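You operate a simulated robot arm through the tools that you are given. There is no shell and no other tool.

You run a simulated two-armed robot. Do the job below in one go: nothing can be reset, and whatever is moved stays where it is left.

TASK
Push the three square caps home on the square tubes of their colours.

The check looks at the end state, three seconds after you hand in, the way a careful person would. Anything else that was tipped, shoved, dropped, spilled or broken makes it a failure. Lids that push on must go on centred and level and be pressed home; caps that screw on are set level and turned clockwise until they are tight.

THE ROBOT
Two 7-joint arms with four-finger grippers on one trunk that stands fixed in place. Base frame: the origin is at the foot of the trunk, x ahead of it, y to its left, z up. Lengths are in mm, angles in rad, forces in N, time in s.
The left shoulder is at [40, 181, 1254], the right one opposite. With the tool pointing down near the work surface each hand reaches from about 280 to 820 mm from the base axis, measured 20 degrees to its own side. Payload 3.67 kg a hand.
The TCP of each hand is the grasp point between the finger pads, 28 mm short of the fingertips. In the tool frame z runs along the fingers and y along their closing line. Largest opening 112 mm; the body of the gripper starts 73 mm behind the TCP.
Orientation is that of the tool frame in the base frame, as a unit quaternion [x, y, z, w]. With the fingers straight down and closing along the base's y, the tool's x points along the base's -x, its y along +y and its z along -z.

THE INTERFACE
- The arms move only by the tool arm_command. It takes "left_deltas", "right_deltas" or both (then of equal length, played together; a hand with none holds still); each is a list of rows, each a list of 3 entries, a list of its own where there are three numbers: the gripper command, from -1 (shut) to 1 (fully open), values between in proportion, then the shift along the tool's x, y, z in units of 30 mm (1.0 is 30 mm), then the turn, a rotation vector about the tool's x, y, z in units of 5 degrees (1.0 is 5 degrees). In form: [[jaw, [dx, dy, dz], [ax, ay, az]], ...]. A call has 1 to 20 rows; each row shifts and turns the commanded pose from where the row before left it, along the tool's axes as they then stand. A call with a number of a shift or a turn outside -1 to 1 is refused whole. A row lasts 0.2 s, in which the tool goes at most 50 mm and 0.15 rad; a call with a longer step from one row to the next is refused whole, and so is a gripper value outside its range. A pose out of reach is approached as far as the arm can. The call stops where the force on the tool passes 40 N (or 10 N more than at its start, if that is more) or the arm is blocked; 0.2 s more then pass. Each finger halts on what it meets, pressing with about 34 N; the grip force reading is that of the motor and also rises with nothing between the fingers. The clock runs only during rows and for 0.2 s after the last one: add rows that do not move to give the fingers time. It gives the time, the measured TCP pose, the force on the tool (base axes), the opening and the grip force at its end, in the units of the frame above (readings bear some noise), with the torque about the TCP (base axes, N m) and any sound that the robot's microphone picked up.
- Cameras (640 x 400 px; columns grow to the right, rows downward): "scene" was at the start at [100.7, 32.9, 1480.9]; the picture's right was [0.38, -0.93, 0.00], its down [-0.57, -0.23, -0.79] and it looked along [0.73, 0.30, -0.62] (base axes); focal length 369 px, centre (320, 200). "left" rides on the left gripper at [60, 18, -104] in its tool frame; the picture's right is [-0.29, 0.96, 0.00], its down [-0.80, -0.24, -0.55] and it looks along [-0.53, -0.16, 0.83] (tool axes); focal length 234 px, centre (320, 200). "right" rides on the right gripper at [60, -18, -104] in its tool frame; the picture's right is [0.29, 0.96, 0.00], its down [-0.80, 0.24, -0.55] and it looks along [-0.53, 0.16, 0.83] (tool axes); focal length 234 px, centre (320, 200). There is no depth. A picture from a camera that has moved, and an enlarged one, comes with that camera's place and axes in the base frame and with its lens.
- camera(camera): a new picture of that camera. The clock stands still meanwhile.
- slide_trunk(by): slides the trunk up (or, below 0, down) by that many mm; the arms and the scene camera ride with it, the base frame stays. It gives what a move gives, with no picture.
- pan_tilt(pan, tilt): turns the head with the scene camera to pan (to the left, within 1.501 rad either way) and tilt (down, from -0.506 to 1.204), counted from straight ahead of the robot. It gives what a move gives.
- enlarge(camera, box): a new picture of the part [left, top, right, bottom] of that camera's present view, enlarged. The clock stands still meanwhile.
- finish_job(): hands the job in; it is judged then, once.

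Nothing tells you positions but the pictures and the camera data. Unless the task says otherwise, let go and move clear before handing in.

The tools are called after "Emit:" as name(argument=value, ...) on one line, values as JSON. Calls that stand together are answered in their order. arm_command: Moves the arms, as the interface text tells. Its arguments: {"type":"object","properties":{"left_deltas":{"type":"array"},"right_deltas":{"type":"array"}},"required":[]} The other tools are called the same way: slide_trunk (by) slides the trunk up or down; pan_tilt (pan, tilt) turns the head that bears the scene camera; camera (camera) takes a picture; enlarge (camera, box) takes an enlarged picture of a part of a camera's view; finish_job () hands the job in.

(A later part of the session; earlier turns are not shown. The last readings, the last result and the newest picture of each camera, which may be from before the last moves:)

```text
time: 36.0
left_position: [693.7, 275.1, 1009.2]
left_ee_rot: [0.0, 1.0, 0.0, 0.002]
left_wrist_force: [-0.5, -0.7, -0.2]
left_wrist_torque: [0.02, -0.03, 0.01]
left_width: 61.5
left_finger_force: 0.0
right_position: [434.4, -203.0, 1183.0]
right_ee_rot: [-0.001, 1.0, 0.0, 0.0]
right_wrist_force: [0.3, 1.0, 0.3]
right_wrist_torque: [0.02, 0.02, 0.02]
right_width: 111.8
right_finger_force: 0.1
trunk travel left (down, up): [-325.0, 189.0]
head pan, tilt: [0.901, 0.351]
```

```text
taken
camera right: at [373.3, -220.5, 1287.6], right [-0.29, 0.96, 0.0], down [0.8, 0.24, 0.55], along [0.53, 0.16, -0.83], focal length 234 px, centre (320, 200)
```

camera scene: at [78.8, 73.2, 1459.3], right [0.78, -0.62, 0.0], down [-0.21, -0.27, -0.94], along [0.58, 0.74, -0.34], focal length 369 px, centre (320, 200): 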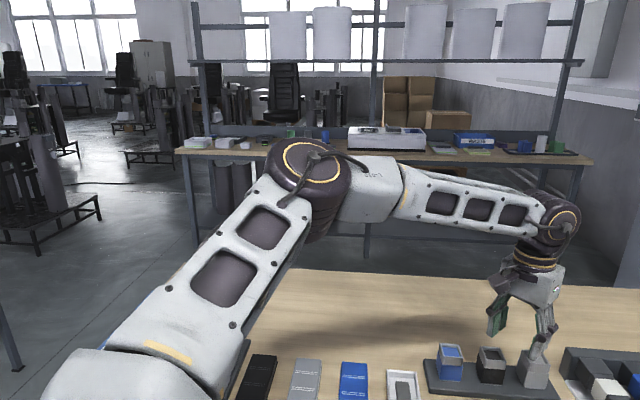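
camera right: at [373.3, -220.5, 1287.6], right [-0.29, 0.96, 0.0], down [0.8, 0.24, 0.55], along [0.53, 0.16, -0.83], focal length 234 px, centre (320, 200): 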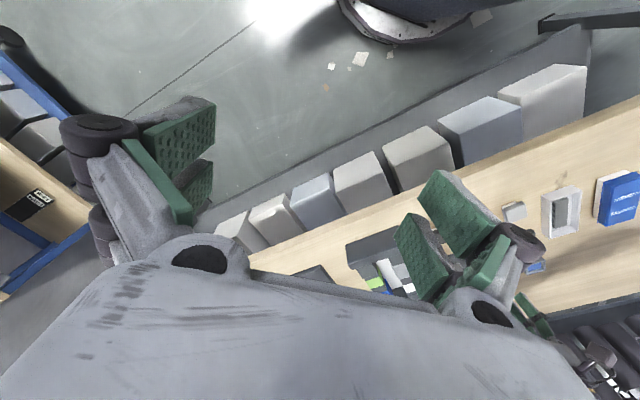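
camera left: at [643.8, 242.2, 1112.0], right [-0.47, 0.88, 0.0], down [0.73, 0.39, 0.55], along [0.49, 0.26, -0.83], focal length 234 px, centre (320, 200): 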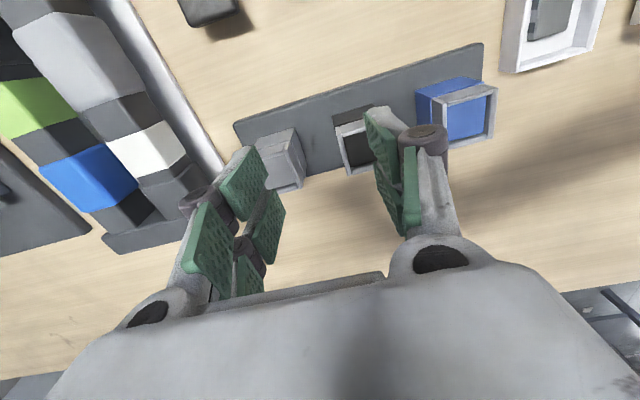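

The elbow sits high and out to the left, and the arm isn't fully stretched, so posture is the limit. I'll probe by going higher and then outward to learn where the limit lies.

Emit:
arm_command(left_deltas=[[0.1, [0, 0, -1], [0, 0, 0]], [0.1, [0, 0, -1], [0, 0, 0]], [0.1, [0, 0, -1], [0, 0, 0]], [0.1, [-0.6, -0.2, 0], [0, 0, 0]], [0.1, [-0.6, -0.2, 0], [0, 0, 0]], [0.1, [-0.6, -0.2, 0], [0, 0, 0]], [0.1, [0, 0, 0], [0, 0, 0]], [0.1, [0, 0, 0], [0, 0, 0]]])

Emit:
camera(camera="scene")

```text
time: 37.8
left_position: [700.3, 273.8, 1098.6]
left_ee_rot: [0.0, 1.0, -0.001, 0.001]
left_wrist_force: [0.1, -0.2, 0.0]
left_wrist_torque: [0.01, 0.01, 0.05]
left_width: 61.7
left_finger_force: 0.0
left hand out of reach, approached as far as the arm can: row 4, 5, 6
right_position: [434.2, -203.7, 1183.6]
right_ee_rot: [-0.001, 1.0, 0.0, 0.0]
right_wrist_force: [-0.4, -0.7, -0.3]
right_wrist_torque: [0.01, 0.01, -0.01]
right_width: 112.0
right_finger_force: 0.1
trunk travel left (down, up): [-325.0, 189.0]
head pan, tilt: [0.901, 0.351]
```

```text
taken
camera scene: at [78.4, 73.2, 1459.4], right [0.78, -0.62, 0.0], down [-0.21, -0.27, -0.94], along [0.58, 0.74, -0.34], focal length 369 px, centre (320, 200)
```

scene: 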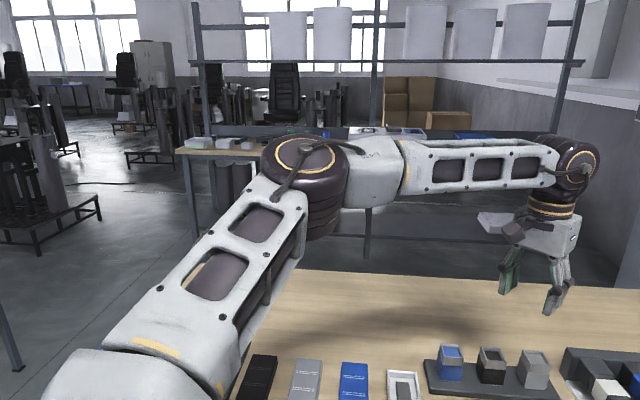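

The limit sits near x ≈ 700 whatever the height, though the elbow is clearly still bent. I'll probe whether leaning the hand changes it, staying high and clear.

Emit:
arm_command(left_deltas=[[0.1, [0, 0, 0], [0, -1, 0]], [0.1, [0, 0, 0], [0, -1, 0]], [0.1, [0, 0, 0], [0, -1, 0]], [0.1, [-0.7, 0, 0], [0, 0, 0]], [0.1, [-0.7, 0, 0], [0, 0, 0]], [0.1, [-0.7, 0, 0], [0, 0, 0]], [0.1, [0, 0, 0], [0, 0, 0]], [0.1, [0, 0, 0], [0, 0, 0]]])

Emit:
camera(camera="scene")

```text
time: 39.6
left_position: [758.9, 272.7, 1113.8]
left_ee_rot: [-0.001, 0.991, -0.001, 0.133]
left_wrist_force: [-0.1, -0.7, -0.9]
left_wrist_torque: [0.0, 0.0, 0.01]
left_width: 61.5
left_finger_force: 0.0
left hand out of reach, approached as far as the arm can: row 6
right_position: [433.6, -203.3, 1182.6]
right_ee_rot: [-0.001, 1.0, 0.0, 0.0]
right_wrist_force: [-0.2, 0.6, -0.4]
right_wrist_torque: [0.01, 0.03, -0.01]
right_width: 112.0
right_finger_force: 0.0
trunk travel left (down, up): [-325.0, 189.0]
head pan, tilt: [0.901, 0.351]
```

```text
taken
camera scene: at [78.9, 73.5, 1459.4], right [0.78, -0.62, 0.0], down [-0.21, -0.27, -0.94], along [0.58, 0.74, -0.34], focal length 369 px, centre (320, 200)
```

scene: 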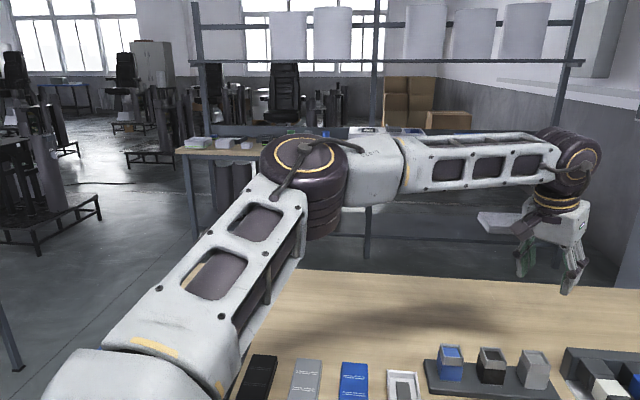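

The wrist stays on a sphere around a fixed elbow, so the upper arm seems stuck high and outward. I'll straighten the hand, bring it back in, and see whether the elbow moves.

Emit:
arm_command(left_deltas=[[0.1, [0.7, 0, 0], [0, 0, 0]], [0.1, [0.7, 0, 0], [0, 0, 0]], [0.1, [0.7, 0, 0], [0, 0, 0]], [0.1, [0, 0, 0], [0, 1, 0]], [0.1, [0, 0, 0], [0, 1, 0]], [0.1, [0, 0, 0], [0, 1, 0]], [0.1, [1, 0, 0], [0, 0, 0]], [0.1, [1, 0, 0], [0, 0, 0]], [0.1, [1, 0, 0], [0, 0, 0]], [0.1, [1, 0, 0], [0, 0, 0]], [0.1, [1, 0, 0], [0, 0, 0]], [0.1, [1, 0, 0], [0, 0, 0]], [0.1, [0, 0, 0], [0, 0, 0]]])

Emit:
camera(camera="scene")

```text
time: 42.4
left_position: [519.3, 276.0, 1097.3]
left_ee_rot: [0.0, 1.0, -0.001, 0.0]
left_wrist_force: [0.2, -1.2, 0.0]
left_wrist_torque: [0.01, 0.02, -0.01]
left_width: 61.5
left_finger_force: 0.1
right_position: [435.5, -202.8, 1182.6]
right_ee_rot: [-0.001, 1.0, -0.001, 0.0]
right_wrist_force: [0.3, -0.3, -1.1]
right_wrist_torque: [0.01, 0.0, 0.02]
right_width: 112.1
right_finger_force: 0.1
trunk travel left (down, up): [-325.0, 189.0]
head pan, tilt: [0.901, 0.351]
```

```text
taken
camera scene: at [79.3, 73.1, 1459.3], right [0.78, -0.62, 0.0], down [-0.21, -0.27, -0.94], along [0.58, 0.74, -0.34], focal length 369 px, centre (320, 200)
```

scene: 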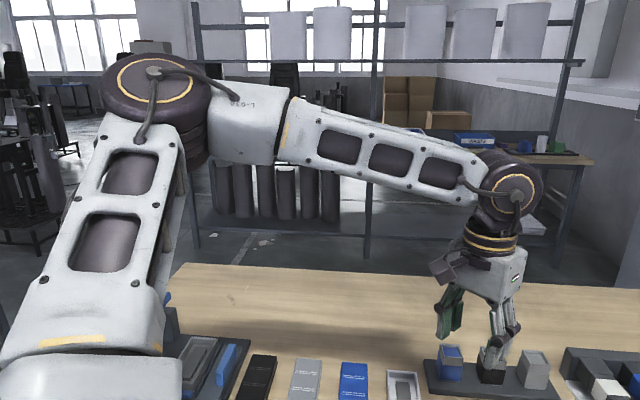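

Pulling in moves the elbow, so the posture changes with the path. I'll compare with the right arm's posture to understand the joint layout.

Emit:
pan_tilt(pan=-0.9, tilt=0.35)

Emit:
camera(camera="scene")

Emit:
pan_tilt(pan=1.45, tilt=0.5)

Emit:
camera(camera="scene")

```text
time: 44.2
left_position: [518.7, 275.3, 1097.1]
left_ee_rot: [0.0, 1.0, -0.001, 0.001]
left_wrist_force: [0.2, -0.7, -0.6]
left_wrist_torque: [-0.01, 0.0, 0.05]
left_width: 61.5
left_finger_force: 0.1
right_position: [434.7, -203.5, 1183.5]
right_ee_rot: [-0.002, 1.0, 0.0, 0.001]
right_wrist_force: [0.3, -0.1, 0.5]
right_wrist_torque: [-0.01, -0.06, 0.0]
right_width: 112.0
right_finger_force: 0.0
trunk travel left (down, up): [-325.0, 189.0]
head pan, tilt: [-0.901, 0.351]
```

```text
taken
camera scene: at [78.7, -72.6, 1459.4], right [-0.78, -0.62, 0.0], down [-0.21, 0.27, -0.94], along [0.58, -0.74, -0.34], focal length 369 px, centre (320, 200)
```

scene: 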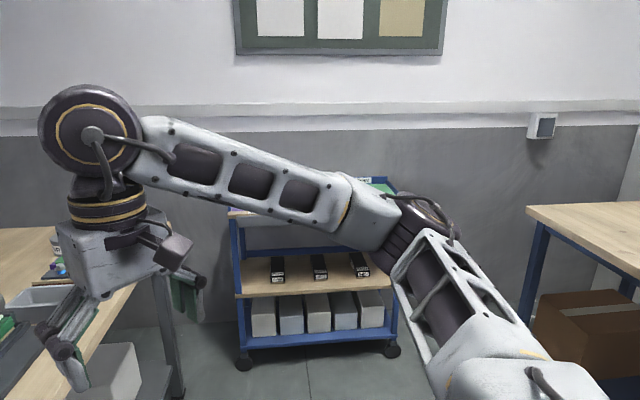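

```text
time: 46.3
left_position: [518.9, 274.5, 1098.9]
left_ee_rot: [0.0, 1.0, -0.001, 0.0]
left_wrist_force: [-0.5, 0.2, 0.4]
left_wrist_torque: [0.0, -0.01, 0.0]
left_width: 61.4
left_finger_force: 0.1
right_position: [434.0, -203.5, 1182.3]
right_ee_rot: [-0.001, 1.0, 0.0, 0.0]
right_wrist_force: [-1.3, -0.2, 0.4]
right_wrist_torque: [0.01, -0.03, 0.01]
right_width: 111.9
right_finger_force: 0.2
trunk travel left (down, up): [-325.0, 189.0]
head pan, tilt: [1.45, 0.499]
```

```text
taken
camera scene: at [31.7, 90.6, 1445.7], right [0.99, -0.12, 0.0], down [-0.06, -0.48, -0.88], along [0.11, 0.87, -0.48], focal length 369 px, centre (320, 200)
```

scene: 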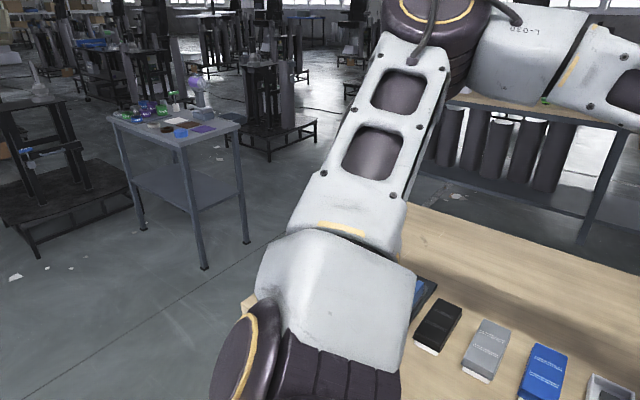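

The right arm's elbow hangs lower than the left's, and its reach history differs, so the posture depends on the path. I'll clear the right hand sideways and sweep the left hand inward and high, like the right arm's start, to bring its elbow down.

Emit:
arm_command(left_deltas=[[0.1, [0, -0.5, -0.9], [0, 0, 0]], [0.1, [0, -0.5, -0.9], [0, 0, 0]], [0.1, [0, -0.5, -0.9], [0, 0, 0]], [0.1, [0, -1, 0], [0, 0, 0]], [0.1, [0, -1, 0], [0, 0, 0]], [0.1, [0, -1, 0], [0, 0, 0]], [0.1, [0, -1, 0], [0, 0, 0]], [0.1, [0, 0, 0], [0, 0, 0]]], right_deltas=[[1, [0, -1, 0], [0, 0, 0]], [1, [0, -1, 0], [0, 0, 0]], [1, [0, -1, 0], [0, 0, 0]], [1, [0, -1, 0], [0, 0, 0]], [1, [0, 0, 0], [0, 0, 0]], [1, [0, 0, 0], [0, 0, 0]], [1, [0, 0, 0], [0, 0, 0]], [1, [0, 0, 0], [0, 0, 0]]])

Emit:
pan_tilt(pan=0.9, tilt=0.35)

Emit:
camera(camera="scene")

```text
time: 48.1
left_position: [518.6, 111.0, 1177.7]
left_ee_rot: [0.0, 1.0, -0.001, 0.001]
left_wrist_force: [0.1, 0.2, -0.3]
left_wrist_torque: [0.01, -0.03, -0.02]
left_width: 61.4
left_finger_force: 0.0
right_position: [434.3, -323.8, 1184.0]
right_ee_rot: [-0.001, 1.0, 0.0, 0.0]
right_wrist_force: [0.1, -0.1, -0.2]
right_wrist_torque: [-0.01, 0.02, 0.02]
right_width: 111.9
right_finger_force: 0.1
trunk travel left (down, up): [-325.0, 189.0]
head pan, tilt: [1.45, 0.499]
```

```text
time: 49.1
left_position: [518.7, 110.2, 1176.8]
left_ee_rot: [0.0, 1.0, 0.001, 0.001]
left_wrist_force: [-0.5, 0.3, 0.5]
left_wrist_torque: [-0.03, -0.02, 0.03]
left_width: 61.7
left_finger_force: 0.1
right_position: [435.4, -324.7, 1184.2]
right_ee_rot: [-0.001, 1.0, 0.0, 0.0]
right_wrist_force: [0.4, -0.5, 0.0]
right_wrist_torque: [0.01, 0.02, 0.01]
right_width: 111.9
right_finger_force: 0.1
trunk travel left (down, up): [-325.0, 189.0]
head pan, tilt: [0.901, 0.351]
```

```text
taken
camera scene: at [78.5, 73.3, 1459.4], right [0.78, -0.62, 0.0], down [-0.21, -0.27, -0.94], along [0.58, 0.74, -0.34], focal length 369 px, centre (320, 200)
```

scene: 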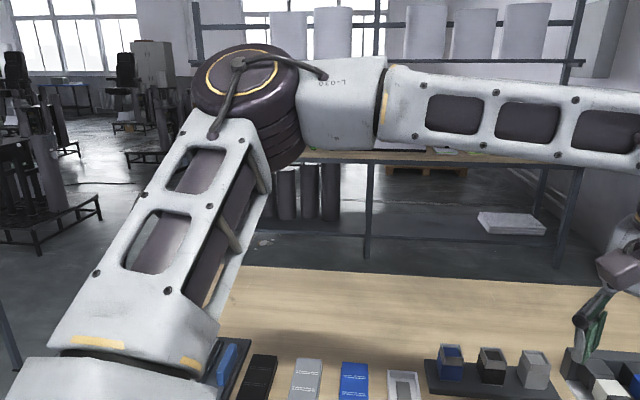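

The structure is still unclear, so I'll test whether the right arm, with its lower elbow, can reach the mirrored far point at a safe height. That will show if the posture is really what matters.

Emit:
arm_command(right_deltas=[[1, [-0.9, 0.2, 0.2], [0, 0, 0]], [1, [-0.9, 0.2, 0.2], [0, 0, 0]], [1, [-0.9, 0.2, 0.2], [0, 0, 0]], [1, [-0.9, 0.2, 0.2], [0, 0, 0]], [1, [-0.9, 0.2, 0.2], [0, 0, 0]], [1, [-0.9, 0.2, 0.2], [0, 0, 0]], [1, [-0.9, 0.2, 0.2], [0, 0, 0]], [1, [-0.9, 0.2, 0.2], [0, 0, 0]], [1, [-0.9, 0.2, 0.2], [0, 0, 0]], [1, [-0.9, 0.2, 0.2], [0, 0, 0]], [1, [-0.9, 0.2, 0.2], [0, 0, 0]], [1, [0, 0, 0], [0, 0, 0]]])

Emit:
pan_tilt(pan=-0.9, tilt=0.35)

Emit:
camera(camera="scene")

```text
time: 51.7
left_position: [517.4, 109.9, 1177.4]
left_ee_rot: [0.0, 1.0, 0.0, 0.001]
left_wrist_force: [0.1, 0.4, 0.1]
left_wrist_torque: [0.0, -0.01, 0.05]
left_width: 61.7
left_finger_force: 0.1
right_position: [730.3, -257.9, 1116.1]
right_ee_rot: [-0.001, 1.0, 0.0, 0.0]
right_wrist_force: [0.7, 0.0, 0.0]
right_wrist_torque: [0.0, -0.02, 0.03]
right_width: 112.1
right_finger_force: 0.1
trunk travel left (down, up): [-325.0, 189.0]
head pan, tilt: [0.901, 0.351]
```

```text
time: 53.5
left_position: [517.1, 110.1, 1176.5]
left_ee_rot: [0.0, 1.0, -0.002, 0.001]
left_wrist_force: [-0.1, -0.5, 0.3]
left_wrist_torque: [-0.01, 0.0, 0.03]
left_width: 61.8
left_finger_force: 0.0
right_position: [731.8, -258.3, 1116.2]
right_ee_rot: [0.0, 1.0, 0.001, 0.001]
right_wrist_force: [0.0, -0.1, -0.7]
right_wrist_torque: [-0.03, 0.0, 0.02]
right_width: 112.1
right_finger_force: 0.0
trunk travel left (down, up): [-325.0, 189.0]
head pan, tilt: [-0.901, 0.351]
```

```text
taken
camera scene: at [78.8, -72.6, 1459.4], right [-0.78, -0.62, 0.0], down [-0.21, 0.27, -0.94], along [0.58, -0.74, -0.34], focal length 369 px, centre (320, 200)
```

scene: 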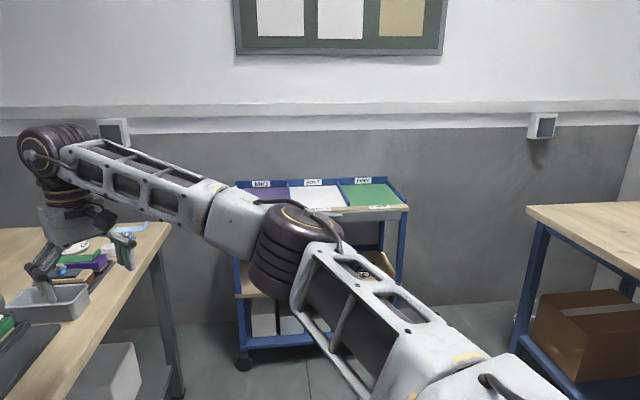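

The right arm reaches the mirrored far point easily with its lower elbow, so I need the left arm in a similar posture. I'll sweep the left hand further inward and check its elbow.

Emit:
arm_command(left_deltas=[[0.1, [0, -0.97, 0], [0, 0, 0]], [0.1, [0, -0.97, 0], [0, 0, 0]], [0.1, [0, -0.97, 0], [0, 0, 0]], [0.1, [0, -0.97, 0], [0, 0, 0]], [0.1, [0, -0.97, 0], [0, 0, 0]], [0.1, [0, 0, 0], [0, 0, 0]]])

Emit:
pan_tilt(pan=0.9, tilt=0.35)

Emit:
camera(camera="scene")

```text
time: 54.9
left_position: [518.2, 81.1, 1178.8]
left_ee_rot: [0.0, 1.0, 0.0, 0.001]
left_wrist_force: [0.1, -0.5, 0.1]
left_wrist_torque: [0.01, 0.0, 0.0]
left_width: 61.6
left_finger_force: 0.1
left hand out of reach, approached as far as the arm can: row 2, 3, 4, 5
right_position: [732.0, -256.7, 1116.6]
right_ee_rot: [-0.001, 1.0, 0.0, 0.0]
right_wrist_force: [0.3, -0.4, 0.3]
right_wrist_torque: [0.02, 0.0, 0.02]
right_width: 112.0
right_finger_force: 0.1
trunk travel left (down, up): [-325.0, 189.0]
head pan, tilt: [-0.901, 0.351]
```

```text
time: 56.7
left_position: [519.5, 80.3, 1178.4]
left_ee_rot: [0.0, 1.0, 0.0, 0.001]
left_wrist_force: [-0.3, -0.2, 0.3]
left_wrist_torque: [-0.02, 0.02, -0.01]
left_width: 61.3
left_finger_force: 0.0
right_position: [731.4, -257.1, 1115.9]
right_ee_rot: [-0.001, 1.0, 0.0, 0.0]
right_wrist_force: [0.2, 0.5, -0.6]
right_wrist_torque: [-0.02, 0.0, 0.01]
right_width: 112.2
right_finger_force: 0.1
trunk travel left (down, up): [-325.0, 189.0]
head pan, tilt: [0.901, 0.351]
```

```text
taken
camera scene: at [78.8, 73.2, 1459.4], right [0.78, -0.62, 0.0], down [-0.21, -0.27, -0.94], along [0.58, 0.74, -0.34], focal length 369 px, centre (320, 200)
```

scene: 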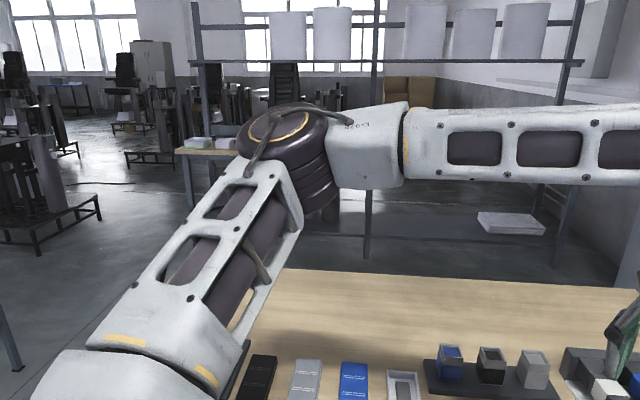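

The attempt stopped at y ≈ 81 but the elbow dropped noticeably. I'll keep pressing gently in that direction to bring the elbow down more.

Emit:
arm_command(left_deltas=[[0.1, [0, -0.97, 0], [0, 0, 0]], [0.1, [0, -0.97, 0], [0, 0, 0]], [0.1, [0, -0.97, 0], [0, 0, 0]], [0.1, [0, -0.97, 0], [0, 0, 0]], [0.1, [0, 0, 0], [0, 0, 0]]])

Emit:
camera(camera="scene")

```text
time: 57.9
left_position: [519.2, 80.5, 1178.5]
left_ee_rot: [0.0, 1.0, -0.001, 0.001]
left_wrist_force: [-0.3, -0.6, 0.3]
left_wrist_torque: [0.01, -0.01, -0.02]
left_width: 61.6
left_finger_force: 0.0
left hand out of reach, approached as far as the arm can: row 1, 2, 3, 4
right_position: [732.3, -256.3, 1115.8]
right_ee_rot: [-0.001, 1.0, 0.0, 0.001]
right_wrist_force: [0.7, -0.4, -0.4]
right_wrist_torque: [-0.03, 0.03, 0.0]
right_width: 111.8
right_finger_force: 0.2
trunk travel left (down, up): [-325.0, 189.0]
head pan, tilt: [0.901, 0.351]
```

```text
taken
camera scene: at [78.7, 73.3, 1459.4], right [0.78, -0.62, 0.0], down [-0.21, -0.27, -0.94], along [0.58, 0.74, -0.34], focal length 369 px, centre (320, 200)
```

scene: 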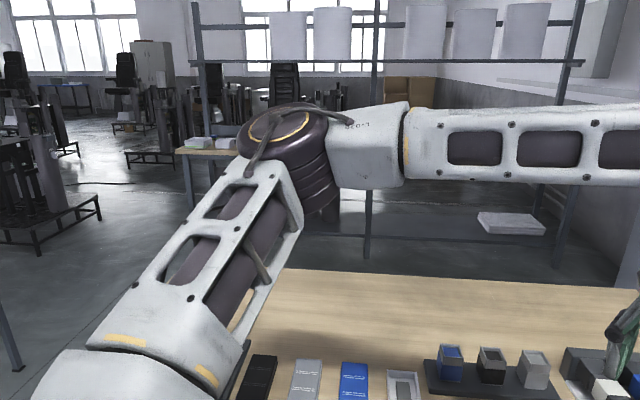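

The elbow stays lower here. From this posture I'll try moving outward at a safe height.

Emit:
arm_command(left_deltas=[[0.1, [-0.8, 0.15, 0.2], [0, 0, 0]], [0.1, [-0.8, 0.15, 0.2], [0, 0, 0]], [0.1, [-0.8, 0.15, 0.2], [0, 0, 0]], [0.1, [-0.8, 0.15, 0.2], [0, 0, 0]], [0.1, [-0.8, 0.15, 0.2], [0, 0, 0]], [0.1, [-0.8, 0.15, 0.2], [0, 0, 0]], [0.1, [-0.8, 0.15, 0.2], [0, 0, 0]], [0.1, [-0.8, 0.15, 0.2], [0, 0, 0]], [0.1, [0, 0, 0], [0, 0, 0]]])

Emit:
camera(camera="scene")

```text
time: 59.9
left_position: [627.3, 157.0, 1138.1]
left_ee_rot: [0.001, 1.0, -0.002, 0.002]
left_wrist_force: [0.7, -0.1, -0.2]
left_wrist_torque: [0.0, 0.01, -0.02]
left_width: 61.8
left_finger_force: 0.1
left hand out of reach, approached as far as the arm can: row 1, 2, 3, 4, 5, 6, 7, 8
right_position: [731.2, -257.6, 1116.8]
right_ee_rot: [0.0, 1.0, -0.001, 0.0]
right_wrist_force: [0.0, 0.7, 0.4]
right_wrist_torque: [0.0, -0.03, -0.02]
right_width: 112.1
right_finger_force: 0.1
trunk travel left (down, up): [-325.0, 189.0]
head pan, tilt: [0.901, 0.351]
```

```text
taken
camera scene: at [78.5, 72.9, 1459.4], right [0.78, -0.62, 0.0], down [-0.21, -0.27, -0.94], along [0.58, 0.74, -0.34], focal length 369 px, centre (320, 200)
```

scene: 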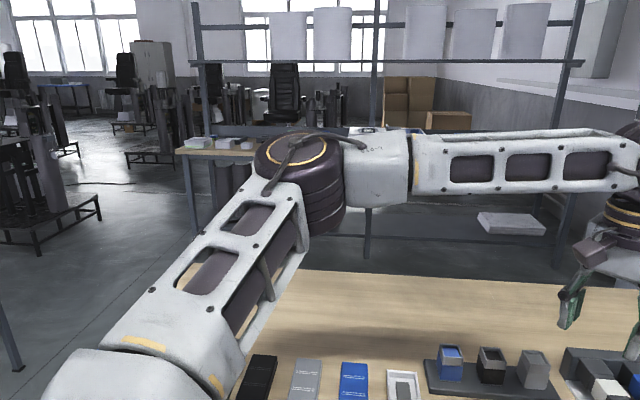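

The elbow again stops at the same place. I'll look closely at both shoulders to see whether the left arm is in a flipped joint branch compared with the right.

Emit:
pan_tilt(pan=1.45, tilt=0.95)

Emit:
camera(camera="scene")

Emit:
pan_tilt(pan=-1.45, tilt=0.95)

Emit:
camera(camera="scene")

```text
time: 60.9
left_position: [627.3, 156.1, 1137.0]
left_ee_rot: [-0.001, 1.0, -0.002, 0.002]
left_wrist_force: [-0.3, -0.3, -0.1]
left_wrist_torque: [0.0, 0.01, 0.01]
left_width: 61.7
left_finger_force: 0.0
right_position: [731.4, -257.7, 1115.5]
right_ee_rot: [0.0, 1.0, 0.0, 0.0]
right_wrist_force: [0.7, -0.2, 1.6]
right_wrist_torque: [0.02, -0.02, 0.03]
right_width: 112.1
right_finger_force: 0.0
trunk travel left (down, up): [-325.0, 189.0]
head pan, tilt: [1.45, 0.949]
```

```text
taken
camera scene: at [29.7, 72.5, 1408.3], right [0.99, -0.12, 0.0], down [-0.1, -0.81, -0.58], along [0.07, 0.58, -0.81], focal length 369 px, centre (320, 200)
```

scene: 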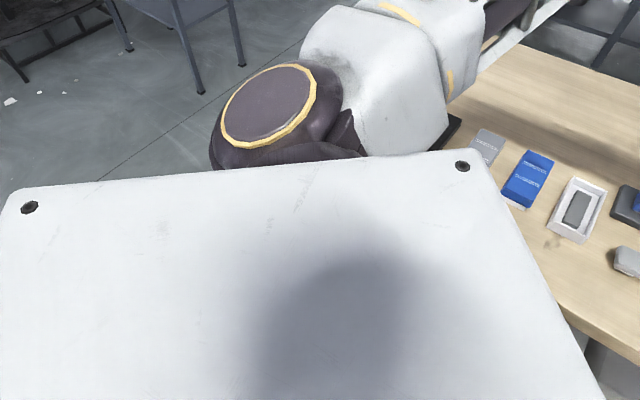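

```text
time: 63.4
left_position: [625.8, 157.0, 1136.6]
left_ee_rot: [0.0, 1.0, -0.002, 0.002]
left_wrist_force: [-0.9, -0.1, -0.3]
left_wrist_torque: [0.0, 0.01, -0.01]
left_width: 61.8
left_finger_force: 0.0
right_position: [730.6, -257.5, 1116.1]
right_ee_rot: [-0.001, 1.0, 0.0, 0.001]
right_wrist_force: [0.4, 0.1, -0.8]
right_wrist_torque: [0.01, -0.02, 0.0]
right_width: 112.0
right_finger_force: 0.1
trunk travel left (down, up): [-325.0, 189.0]
head pan, tilt: [-1.45, 0.949]
```

```text
taken
camera scene: at [29.7, -71.9, 1408.2], right [-0.99, -0.12, 0.0], down [-0.1, 0.81, -0.58], along [0.07, -0.58, -0.81], focal length 369 px, centre (320, 200)
```

scene: 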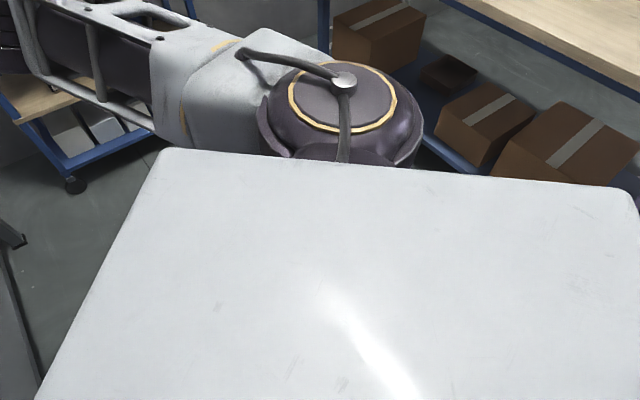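

This is the key: the right shoulder drum shows its cable side up while the left's is turned over, so the left arm started in a flipped shoulder branch with short reach. I'll unflip it by raising the trunk, then swinging the left arm out to its left side, past the lateral axis and back forward from below.

Emit:
slide_trunk(by=189)

Emit:
arm_command(left_deltas=[[0.1, [0.123, 0.924, 0.28], [0, 0, -0.333]], [0.1, [0.123, 0.924, 0.28], [0, 0, -0.333]], [0.1, [0.123, 0.924, 0.28], [0, 0, -0.333]], [0.1, [0.123, 0.924, 0.28], [0, 0, -0.333]], [0.1, [0.123, 0.924, 0.28], [0, 0, -0.333]], [0.1, [0.123, 0.924, 0.28], [0, 0, -0.333]], [0.1, [0.123, 0.924, 0.28], [0, 0, -0.333]], [0.1, [0.123, 0.924, 0.28], [0, 0, -0.333]], [0.1, [0.123, 0.924, 0.28], [0, 0, -0.333]], [0.1, [0.022, 0.95, 0.21], [0, 0, -0.625]], [0.1, [0.022, 0.95, 0.21], [0, 0, -0.625]], [0.1, [0.022, 0.95, 0.21], [0, 0, -0.625]], [0.1, [0.022, 0.95, 0.21], [0, 0, -0.625]], [0.1, [0.022, 0.95, 0.21], [0, 0, -0.625]], [0.1, [0.022, 0.95, 0.21], [0, 0, -0.625]], [0.1, [0.022, 0.95, 0.21], [0, 0, -0.625]], [0.1, [0.022, 0.95, 0.21], [0, 0, -0.625]], [0.1, [0, 0, 0], [0, 0, 0]]])

Emit:
pan_tilt(pan=1.2, tilt=0.5)

Emit:
camera(camera="scene")

```text
time: 65.5
left_position: [626.5, 157.6, 1326.4]
left_ee_rot: [0.0, 1.0, 0.0, 0.002]
left_wrist_force: [0.4, -0.3, 0.2]
left_wrist_torque: [0.01, -0.01, 0.0]
left_width: 61.7
left_finger_force: 0.1
right_position: [731.7, -258.2, 1305.8]
right_ee_rot: [-0.001, 1.0, 0.0, 0.0]
right_wrist_force: [0.1, -0.6, 0.0]
right_wrist_torque: [0.05, 0.0, 0.02]
right_width: 111.7
right_finger_force: 0.0
trunk travel left (down, up): [-514.0, 0.0]
head pan, tilt: [-1.45, 0.949]
```

```text
time: 69.3
left_position: [463.7, 600.5, 1198.4]
left_ee_rot: [-0.341, 0.94, -0.001, 0.001]
left_wrist_force: [0.2, -0.4, 0.1]
left_wrist_torque: [0.03, 0.01, -0.02]
left_width: 61.8
left_finger_force: 0.0
right_position: [731.3, -257.4, 1304.6]
right_ee_rot: [-0.001, 1.0, 0.0, 0.0]
right_wrist_force: [-0.5, -0.6, -0.4]
right_wrist_torque: [0.07, 0.01, 0.02]
right_width: 112.0
right_finger_force: 0.1
trunk travel left (down, up): [-514.0, 0.0]
head pan, tilt: [-1.45, 0.949]
```

```text
time: 71.7
left_position: [463.9, 600.1, 1197.6]
left_ee_rot: [-0.341, 0.94, -0.002, 0.001]
left_wrist_force: [0.3, 0.2, -0.2]
left_wrist_torque: [0.01, -0.02, -0.01]
left_width: 61.9
left_finger_force: 0.0
right_position: [731.4, -256.8, 1304.8]
right_ee_rot: [-0.001, 1.0, 0.0, 0.0]
right_wrist_force: [0.1, 0.1, -0.4]
right_wrist_torque: [0.01, -0.01, 0.0]
right_width: 111.9
right_finger_force: 0.1
trunk travel left (down, up): [-514.0, 0.0]
head pan, tilt: [1.201, 0.499]
```

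```text
taken
camera scene: at [53.8, 85.3, 1634.3], right [0.93, -0.36, 0.0], down [-0.17, -0.45, -0.88], along [0.32, 0.82, -0.48], focal length 369 px, centre (320, 200)
```

scene: 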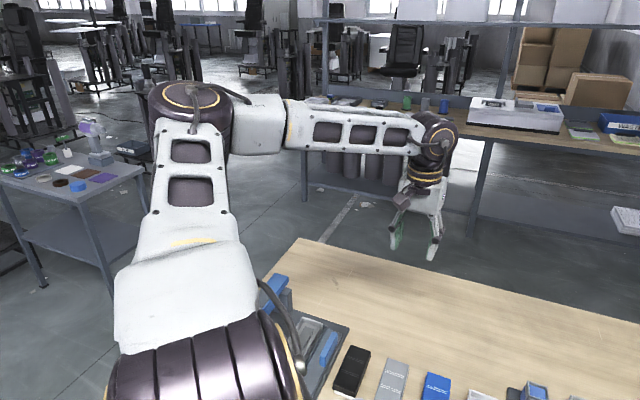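

The arm is swinging out cleanly over the left end of the table, and the left drum is seen on its side. I'll continue the swing.

Emit:
arm_command(left_deltas=[[0.1, [-0.115, 0.945, 0.2], [0, 0, -0.625]], [0.1, [-0.115, 0.945, 0.2], [0, 0, -0.625]], [0.1, [-0.115, 0.945, 0.2], [0, 0, -0.625]], [0.1, [-0.115, 0.945, 0.2], [0, 0, -0.625]], [0.1, [-0.115, 0.945, 0.2], [0, 0, -0.625]], [0.1, [-0.115, 0.945, 0.2], [0, 0, -0.625]], [0.1, [-0.115, 0.945, 0.2], [0, 0, -0.625]], [0.1, [-0.115, 0.945, 0.2], [0, 0, -0.625]], [0.1, [-0.366, 0.837, 0.238], [0, 0, -0.571]], [0.1, [-0.366, 0.837, 0.238], [0, 0, -0.571]], [0.1, [-0.366, 0.837, 0.238], [0, 0, -0.571]], [0.1, [-0.366, 0.837, 0.238], [0, 0, -0.571]], [0.1, [-0.366, 0.837, 0.238], [0, 0, -0.571]], [0.1, [-0.366, 0.837, 0.238], [0, 0, -0.571]], [0.1, [-0.366, 0.837, 0.238], [0, 0, -0.571]], [0.1, [0, 0, 0], [0, 0, 0]]])

Emit:
camera(camera="scene")

Emit:
camera(camera="left")

```text
time: 75.1
left_position: [158.4, 886.4, 1098.8]
left_ee_rot: [-0.675, 0.738, -0.001, 0.001]
left_wrist_force: [0.0, -0.8, -0.2]
left_wrist_torque: [-0.01, 0.0, 0.0]
left_width: 61.7
left_finger_force: 0.1
right_position: [732.1, -256.0, 1303.3]
right_ee_rot: [-0.001, 1.0, -0.001, 0.001]
right_wrist_force: [-0.7, 0.3, -0.2]
right_wrist_torque: [0.03, -0.03, -0.01]
right_width: 112.0
right_finger_force: 0.0
trunk travel left (down, up): [-514.0, 0.0]
head pan, tilt: [1.201, 0.499]
```

```text
taken
camera scene: at [54.1, 85.2, 1634.3], right [0.93, -0.36, 0.0], down [-0.17, -0.45, -0.88], along [0.32, 0.82, -0.48], focal length 369 px, centre (320, 200)
```

scene: 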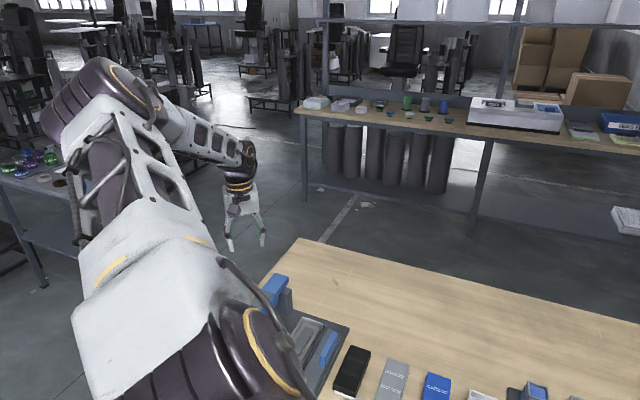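

```text
taken
camera left: at [135.2, 827.3, 1201.8], right [-0.93, 0.37, 0.0], down [0.31, 0.77, 0.55], along [0.21, 0.51, -0.83], focal length 234 px, centre (320, 200)
```

left: 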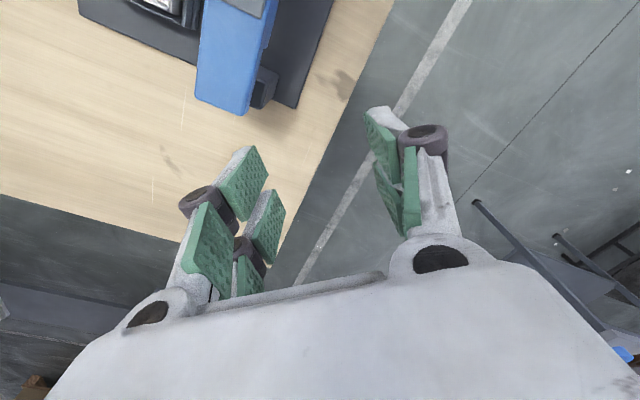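

The elbow is now up and back of the lateral axis, and the cable face of the shoulder drum is turning up. I'll extend the arm outward and slightly down so the upper arm passes through the lateral axis.

Emit:
arm_command(left_deltas=[[0.1, [-0.737, 0.173, 0.8], [0, 0, -0.5]], [0.1, [-0.737, 0.173, 0.8], [0, 0, -0.5]], [0.1, [-0.195, -0.11, 0.717], [0, 0, -0.5]], [0.1, [-0.195, -0.11, 0.717], [0, 0, -0.5]], [0.1, [0, 0, 0], [0, 0, 0]]])

Emit:
camera(camera="scene")

```text
time: 76.3
left_position: [158.1, 940.0, 1008.3]
left_ee_rot: [0.737, -0.676, 0.002, 0.0]
left_wrist_force: [0.3, 0.8, 0.1]
left_wrist_torque: [0.02, 0.0, 0.02]
left_width: 61.4
left_finger_force: 0.0
right_position: [730.3, -256.6, 1304.6]
right_ee_rot: [-0.001, 1.0, 0.0, 0.0]
right_wrist_force: [-0.2, 1.4, -0.2]
right_wrist_torque: [0.0, 0.01, 0.02]
right_width: 111.9
right_finger_force: 0.1
trunk travel left (down, up): [-514.0, 0.0]
head pan, tilt: [1.201, 0.499]
```

```text
taken
camera scene: at [53.5, 85.7, 1634.3], right [0.93, -0.36, 0.0], down [-0.17, -0.45, -0.88], along [0.32, 0.82, -0.48], focal length 369 px, centre (320, 200)
```

scene: 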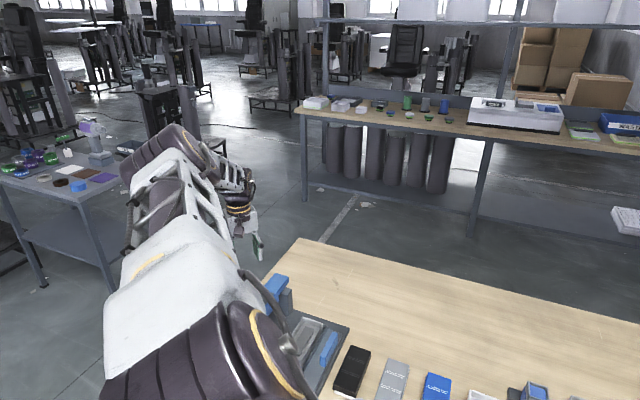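

The upper arm is nearly in line with the lateral axis but still slightly up. I'll stretch a bit further and lower so it passes through.

Emit:
arm_command(left_deltas=[[0.1, [-0.223, 0.449, 0.617], [0, 0, 0]], [0.1, [-0.223, 0.449, 0.617], [0, 0, 0]], [0.1, [0, 0, 0], [0, 0, 0]]])

Emit:
camera(camera="scene")

```text
time: 77.1
left_position: [131.3, 951.4, 972.1]
left_ee_rot: [0.736, -0.677, 0.001, -0.001]
left_wrist_force: [-0.3, -0.6, -0.2]
left_wrist_torque: [0.01, 0.0, -0.02]
left_width: 61.6
left_finger_force: 0.1
right_position: [730.4, -258.0, 1304.6]
right_ee_rot: [0.0, 1.0, 0.001, 0.0]
right_wrist_force: [0.6, -0.5, 0.8]
right_wrist_torque: [0.07, 0.01, 0.01]
right_width: 112.2
right_finger_force: 0.0
trunk travel left (down, up): [-514.0, 0.0]
head pan, tilt: [1.201, 0.499]
```

```text
taken
camera scene: at [53.5, 84.4, 1634.4], right [0.93, -0.36, 0.0], down [-0.17, -0.45, -0.88], along [0.32, 0.82, -0.48], focal length 369 px, centre (320, 200)
```

scene: 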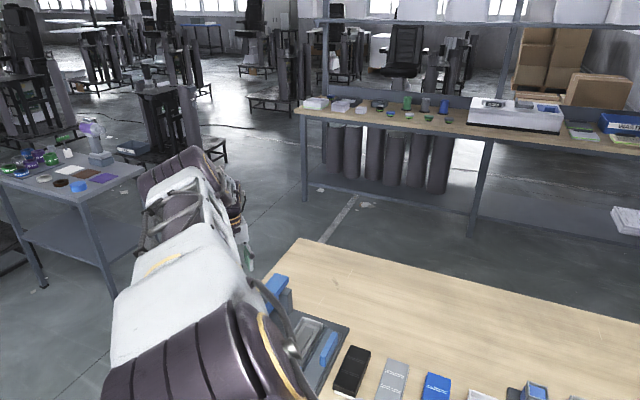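

The upper arm is now almost exactly sideways. I'll lower a little more to pass below, still clear beyond the table's end.

Emit:
arm_command(left_deltas=[[0.1, [0.277, -0.294, 0.85], [0, 0, 0]], [0.1, [0.277, -0.294, 0.85], [0, 0, 0]], [0.1, [0, 0, 0], [0, 0, 0]]])

Emit:
camera(camera="scene")

```text
time: 77.9
left_position: [151.8, 938.8, 920.3]
left_ee_rot: [0.737, -0.676, 0.002, 0.0]
left_wrist_force: [0.1, 0.5, -0.8]
left_wrist_torque: [0.02, 0.0, 0.02]
left_width: 61.6
left_finger_force: 0.1
right_position: [730.7, -256.8, 1305.5]
right_ee_rot: [0.0, 1.0, 0.0, 0.0]
right_wrist_force: [-0.1, -0.8, 0.2]
right_wrist_torque: [0.01, -0.01, 0.0]
right_width: 112.0
right_finger_force: 0.2
trunk travel left (down, up): [-514.0, 0.0]
head pan, tilt: [1.201, 0.499]
```

```text
taken
camera scene: at [53.2, 84.9, 1634.4], right [0.93, -0.36, 0.0], down [-0.17, -0.45, -0.88], along [0.32, 0.82, -0.48], focal length 369 px, centre (320, 200)
```

scene: 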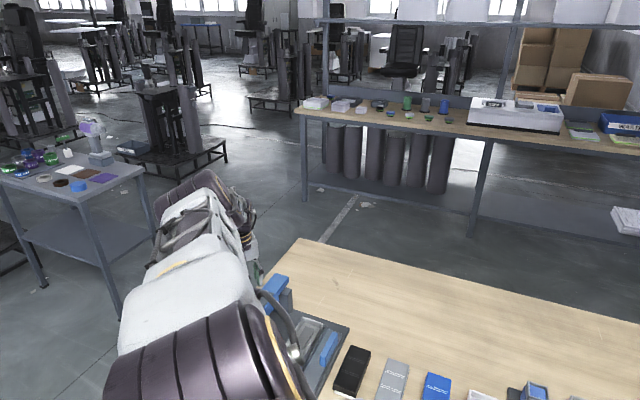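

The elbow is now slightly forward and below the axis with the cable face still turned forward, so the shoulder has crossed into the right branch. I'll bring the hand forward over the table with care.

Emit:
arm_command(left_deltas=[[0.1, [0.14, -0.728, -0.458], [0, 0, 0.25]], [0.1, [0.14, -0.728, -0.458], [0, 0, 0.25]], [0.1, [0.14, -0.728, -0.458], [0, 0, 0.25]], [0.1, [0.14, -0.728, -0.458], [0, 0, 0.25]], [0.1, [0.267, -0.762, -0.292], [0, 0, 0.25]], [0.1, [0.267, -0.762, -0.292], [0, 0, 0.25]], [0.1, [0.267, -0.762, -0.292], [0, 0, 0.25]], [0.1, [0.267, -0.762, -0.292], [0, 0, 0.25]], [0.1, [0, 0, 0], [0, 0, 0]]])

Emit:
camera(camera="scene")

```text
time: 79.9
left_position: [330.1, 891.0, 1010.9]
left_ee_rot: [-0.674, 0.739, -0.002, 0.0]
left_wrist_force: [0.5, 0.1, -0.2]
left_wrist_torque: [0.0, 0.0, 0.04]
left_width: 61.6
left_finger_force: 0.1
right_position: [730.9, -257.1, 1305.3]
right_ee_rot: [-0.001, 1.0, -0.001, 0.0]
right_wrist_force: [0.2, -0.6, 0.3]
right_wrist_torque: [-0.02, 0.01, 0.0]
right_width: 112.0
right_finger_force: 0.0
trunk travel left (down, up): [-514.0, 0.0]
head pan, tilt: [1.201, 0.499]
```

```text
taken
camera scene: at [53.4, 85.7, 1634.3], right [0.93, -0.36, 0.0], down [-0.17, -0.45, -0.88], along [0.32, 0.82, -0.48], focal length 369 px, centre (320, 200)
```

scene: 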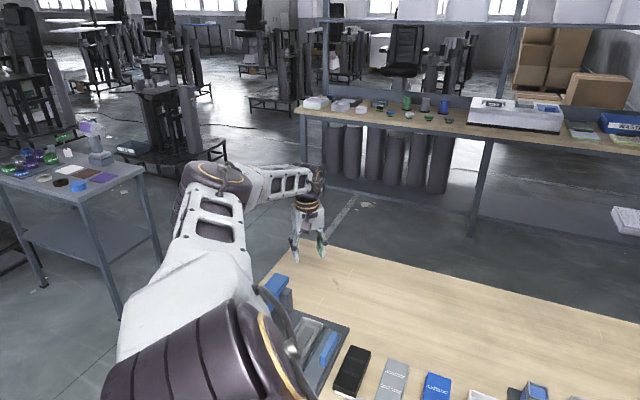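

The hand came forward smoothly. I'll continue the sweep back over the work area at the same height, well above the tubes.

Emit:
arm_command(left_deltas=[[0.1, [0.396, -0.757, 0], [0, 0, 0.48]], [0.1, [0.396, -0.757, 0], [0, 0, 0.48]], [0.1, [0.396, -0.757, 0], [0, 0, 0.48]], [0.1, [0.396, -0.757, 0], [0, 0, 0.48]], [0.1, [0.396, -0.757, 0], [0, 0, 0.48]], [0.1, [0.407, -0.904, 0], [0, 0, 0.52]], [0.1, [0.407, -0.904, 0], [0, 0, 0.52]], [0.1, [0.407, -0.904, 0], [0, 0, 0.52]], [0.1, [0.407, -0.904, 0], [0, 0, 0.52]], [0.1, [0.407, -0.904, 0], [0, 0, 0.52]], [0.1, [0.443, -0.88, 0], [0, 0, 0.4]], [0.1, [0.443, -0.88, 0], [0, 0, 0.4]], [0.1, [0.443, -0.88, 0], [0, 0, 0.4]], [0.1, [0.443, -0.88, 0], [0, 0, 0.4]], [0.1, [0.443, -0.88, 0], [0, 0, 0.4]], [0.1, [0, 0, 0], [0, 0, 0]]])

Emit:
camera(camera="scene")

```text
time: 83.3
left_position: [602.4, 580.0, 1011.5]
left_ee_rot: [-0.421, 0.907, -0.002, 0.001]
left_wrist_force: [-0.6, 0.6, 0.4]
left_wrist_torque: [-0.01, -0.03, -0.05]
left_width: 61.7
left_finger_force: 0.1
right_position: [730.8, -257.3, 1304.8]
right_ee_rot: [-0.001, 1.0, 0.0, 0.0]
right_wrist_force: [-0.8, -0.4, -0.1]
right_wrist_torque: [0.0, -0.01, 0.01]
right_width: 112.2
right_finger_force: 0.2
trunk travel left (down, up): [-514.0, 0.0]
head pan, tilt: [1.201, 0.499]
```

```text
taken
camera scene: at [53.6, 85.6, 1634.3], right [0.93, -0.36, 0.0], down [-0.17, -0.45, -0.88], along [0.32, 0.82, -0.48], focal length 369 px, centre (320, 200)
```

scene: 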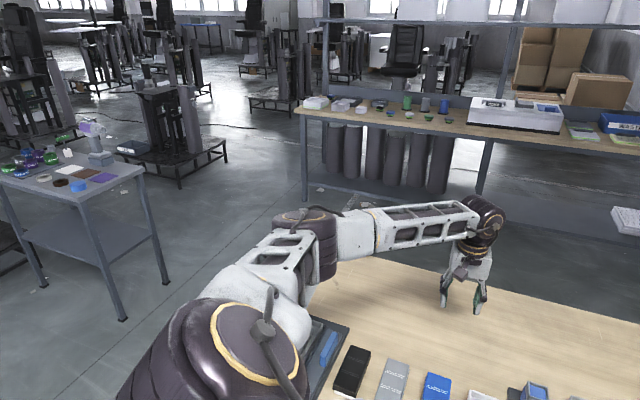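

The left shoulder now shows its cable face up like the right one, so the arm is unflipped. I'll test the reach above the grey tube at 135°.

Emit:
arm_command(left_deltas=[[0.1, [0.347, -0.889, 0], [0, 0, 0.137]], [0.1, [0.347, -0.889, 0], [0, 0, 0.137]], [0.1, [0.347, -0.889, 0], [0, 0, 0.137]], [0.1, [0.347, -0.889, 0], [0, 0, 0.137]], [0.1, [0.347, -0.889, 0], [0, 0, 0.137]], [0.1, [0.347, -0.889, 0], [0, 0, 0.137]], [0.1, [0.347, -0.889, 0], [0, 0, 0.137]], [0.1, [0.372, -0.787, 0], [0, 0, 0]], [0.1, [0.372, -0.787, 0], [0, 0, 0]], [0.1, [0.372, -0.787, 0], [0, 0, 0]], [0.1, [0.372, -0.787, 0], [0, 0, 0]], [0.1, [0.372, -0.787, 0], [0, 0, 0]], [0.1, [0.372, -0.787, 0], [0, 0, 0]], [0.1, [0, 0, 0], [0, 0, 0]]])

Emit:
pan_tilt(pan=0.386, tilt=0.8)

Emit:
camera(camera="scene")

Emit:
camera(camera="left")

```text
time: 86.3
left_position: [745.4, 251.2, 1014.9]
left_ee_rot: [-0.382, 0.924, -0.002, 0.001]
left_wrist_force: [-0.6, -0.6, 0.7]
left_wrist_torque: [0.01, 0.02, 0.04]
left_width: 61.5
left_finger_force: 0.1
right_position: [730.9, -256.8, 1304.8]
right_ee_rot: [0.0, 1.0, 0.001, 0.0]
right_wrist_force: [-0.7, 0.5, 1.1]
right_wrist_torque: [-0.02, -0.01, -0.01]
right_width: 112.0
right_finger_force: 0.1
trunk travel left (down, up): [-514.0, 0.0]
head pan, tilt: [1.201, 0.499]
```

```text
time: 87.4
left_position: [745.5, 251.0, 1015.7]
left_ee_rot: [-0.383, 0.924, -0.001, 0.0]
left_wrist_force: [-0.6, -0.3, 0.2]
left_wrist_torque: [0.0, 0.03, 0.01]
left_width: 61.3
left_finger_force: 0.1
right_position: [731.4, -256.8, 1303.7]
right_ee_rot: [-0.001, 1.0, 0.0, 0.0]
right_wrist_force: [-0.1, -0.5, -0.7]
right_wrist_torque: [0.0, -0.01, 0.01]
right_width: 112.0
right_finger_force: 0.0
trunk travel left (down, up): [-514.0, 0.0]
head pan, tilt: [0.386, 0.799]
```

```text
taken
camera scene: at [95.8, 30.8, 1608.4], right [0.38, -0.93, 0.0], down [-0.66, -0.27, -0.7], along [0.65, 0.26, -0.72], focal length 369 px, centre (320, 200)
```

scene: 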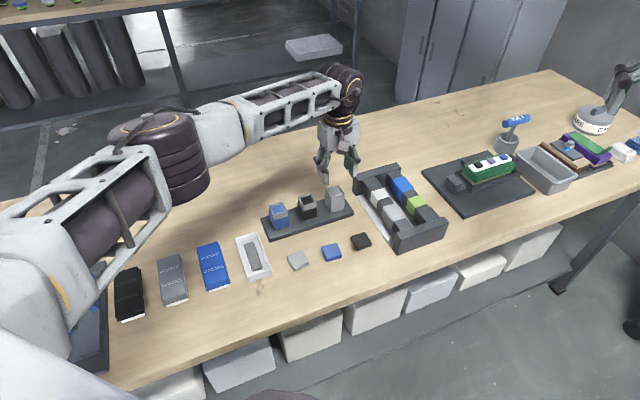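

```text
taken
camera left: at [689.8, 221.2, 1118.1], right [-0.47, 0.88, 0.0], down [0.73, 0.4, 0.56], along [0.49, 0.26, -0.83], focal length 234 px, centre (320, 200)
```

left: 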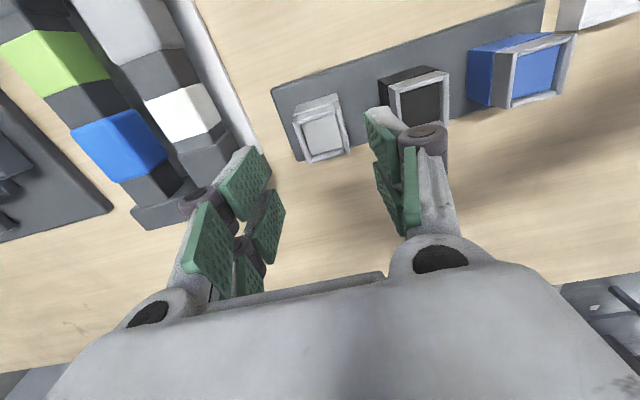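

The arm now reaches above the grey tube without complaint. I'll enlarge the tubes from here to measure them.

Emit:
enlarge(camera="left", box=[272, 80, 368, 170])

Emit:
enlarge(camera="left", box=[370, 20, 594, 160])

```text
4.44 times, centred on (320, 125) of left
camera zoom: at [689.8, 221.2, 1118.1], right [-0.47, 0.88, 0.0], down [0.73, 0.4, 0.56], along [0.49, 0.26, -0.83], focal length 1041 px, centre (320, 533)
```

zoom: 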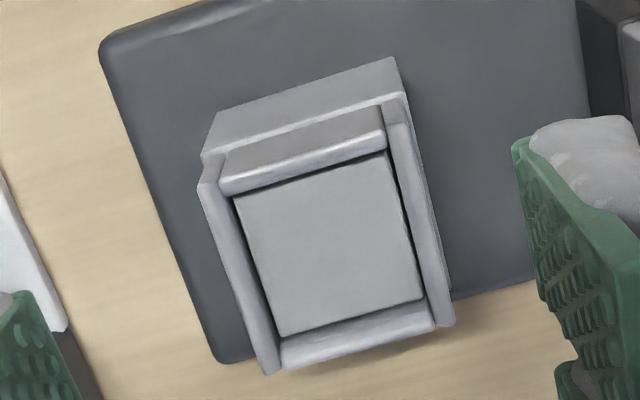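

```text
2.86 times, centred on (482, 90) of left
camera zoom: at [689.8, 221.2, 1118.1], right [-0.47, 0.88, 0.0], down [0.73, 0.4, 0.56], along [0.49, 0.26, -0.83], focal length 669 px, centre (-143, 514)
```

zoom: 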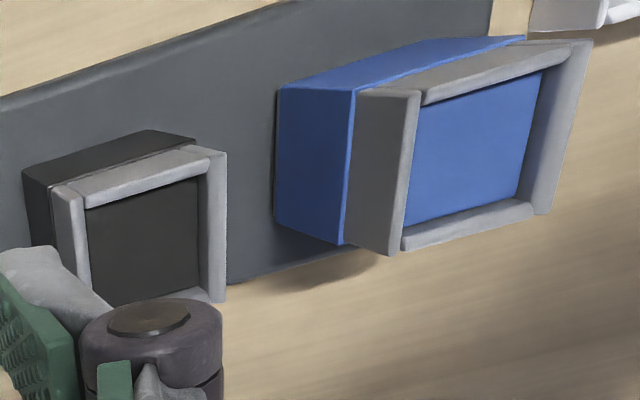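

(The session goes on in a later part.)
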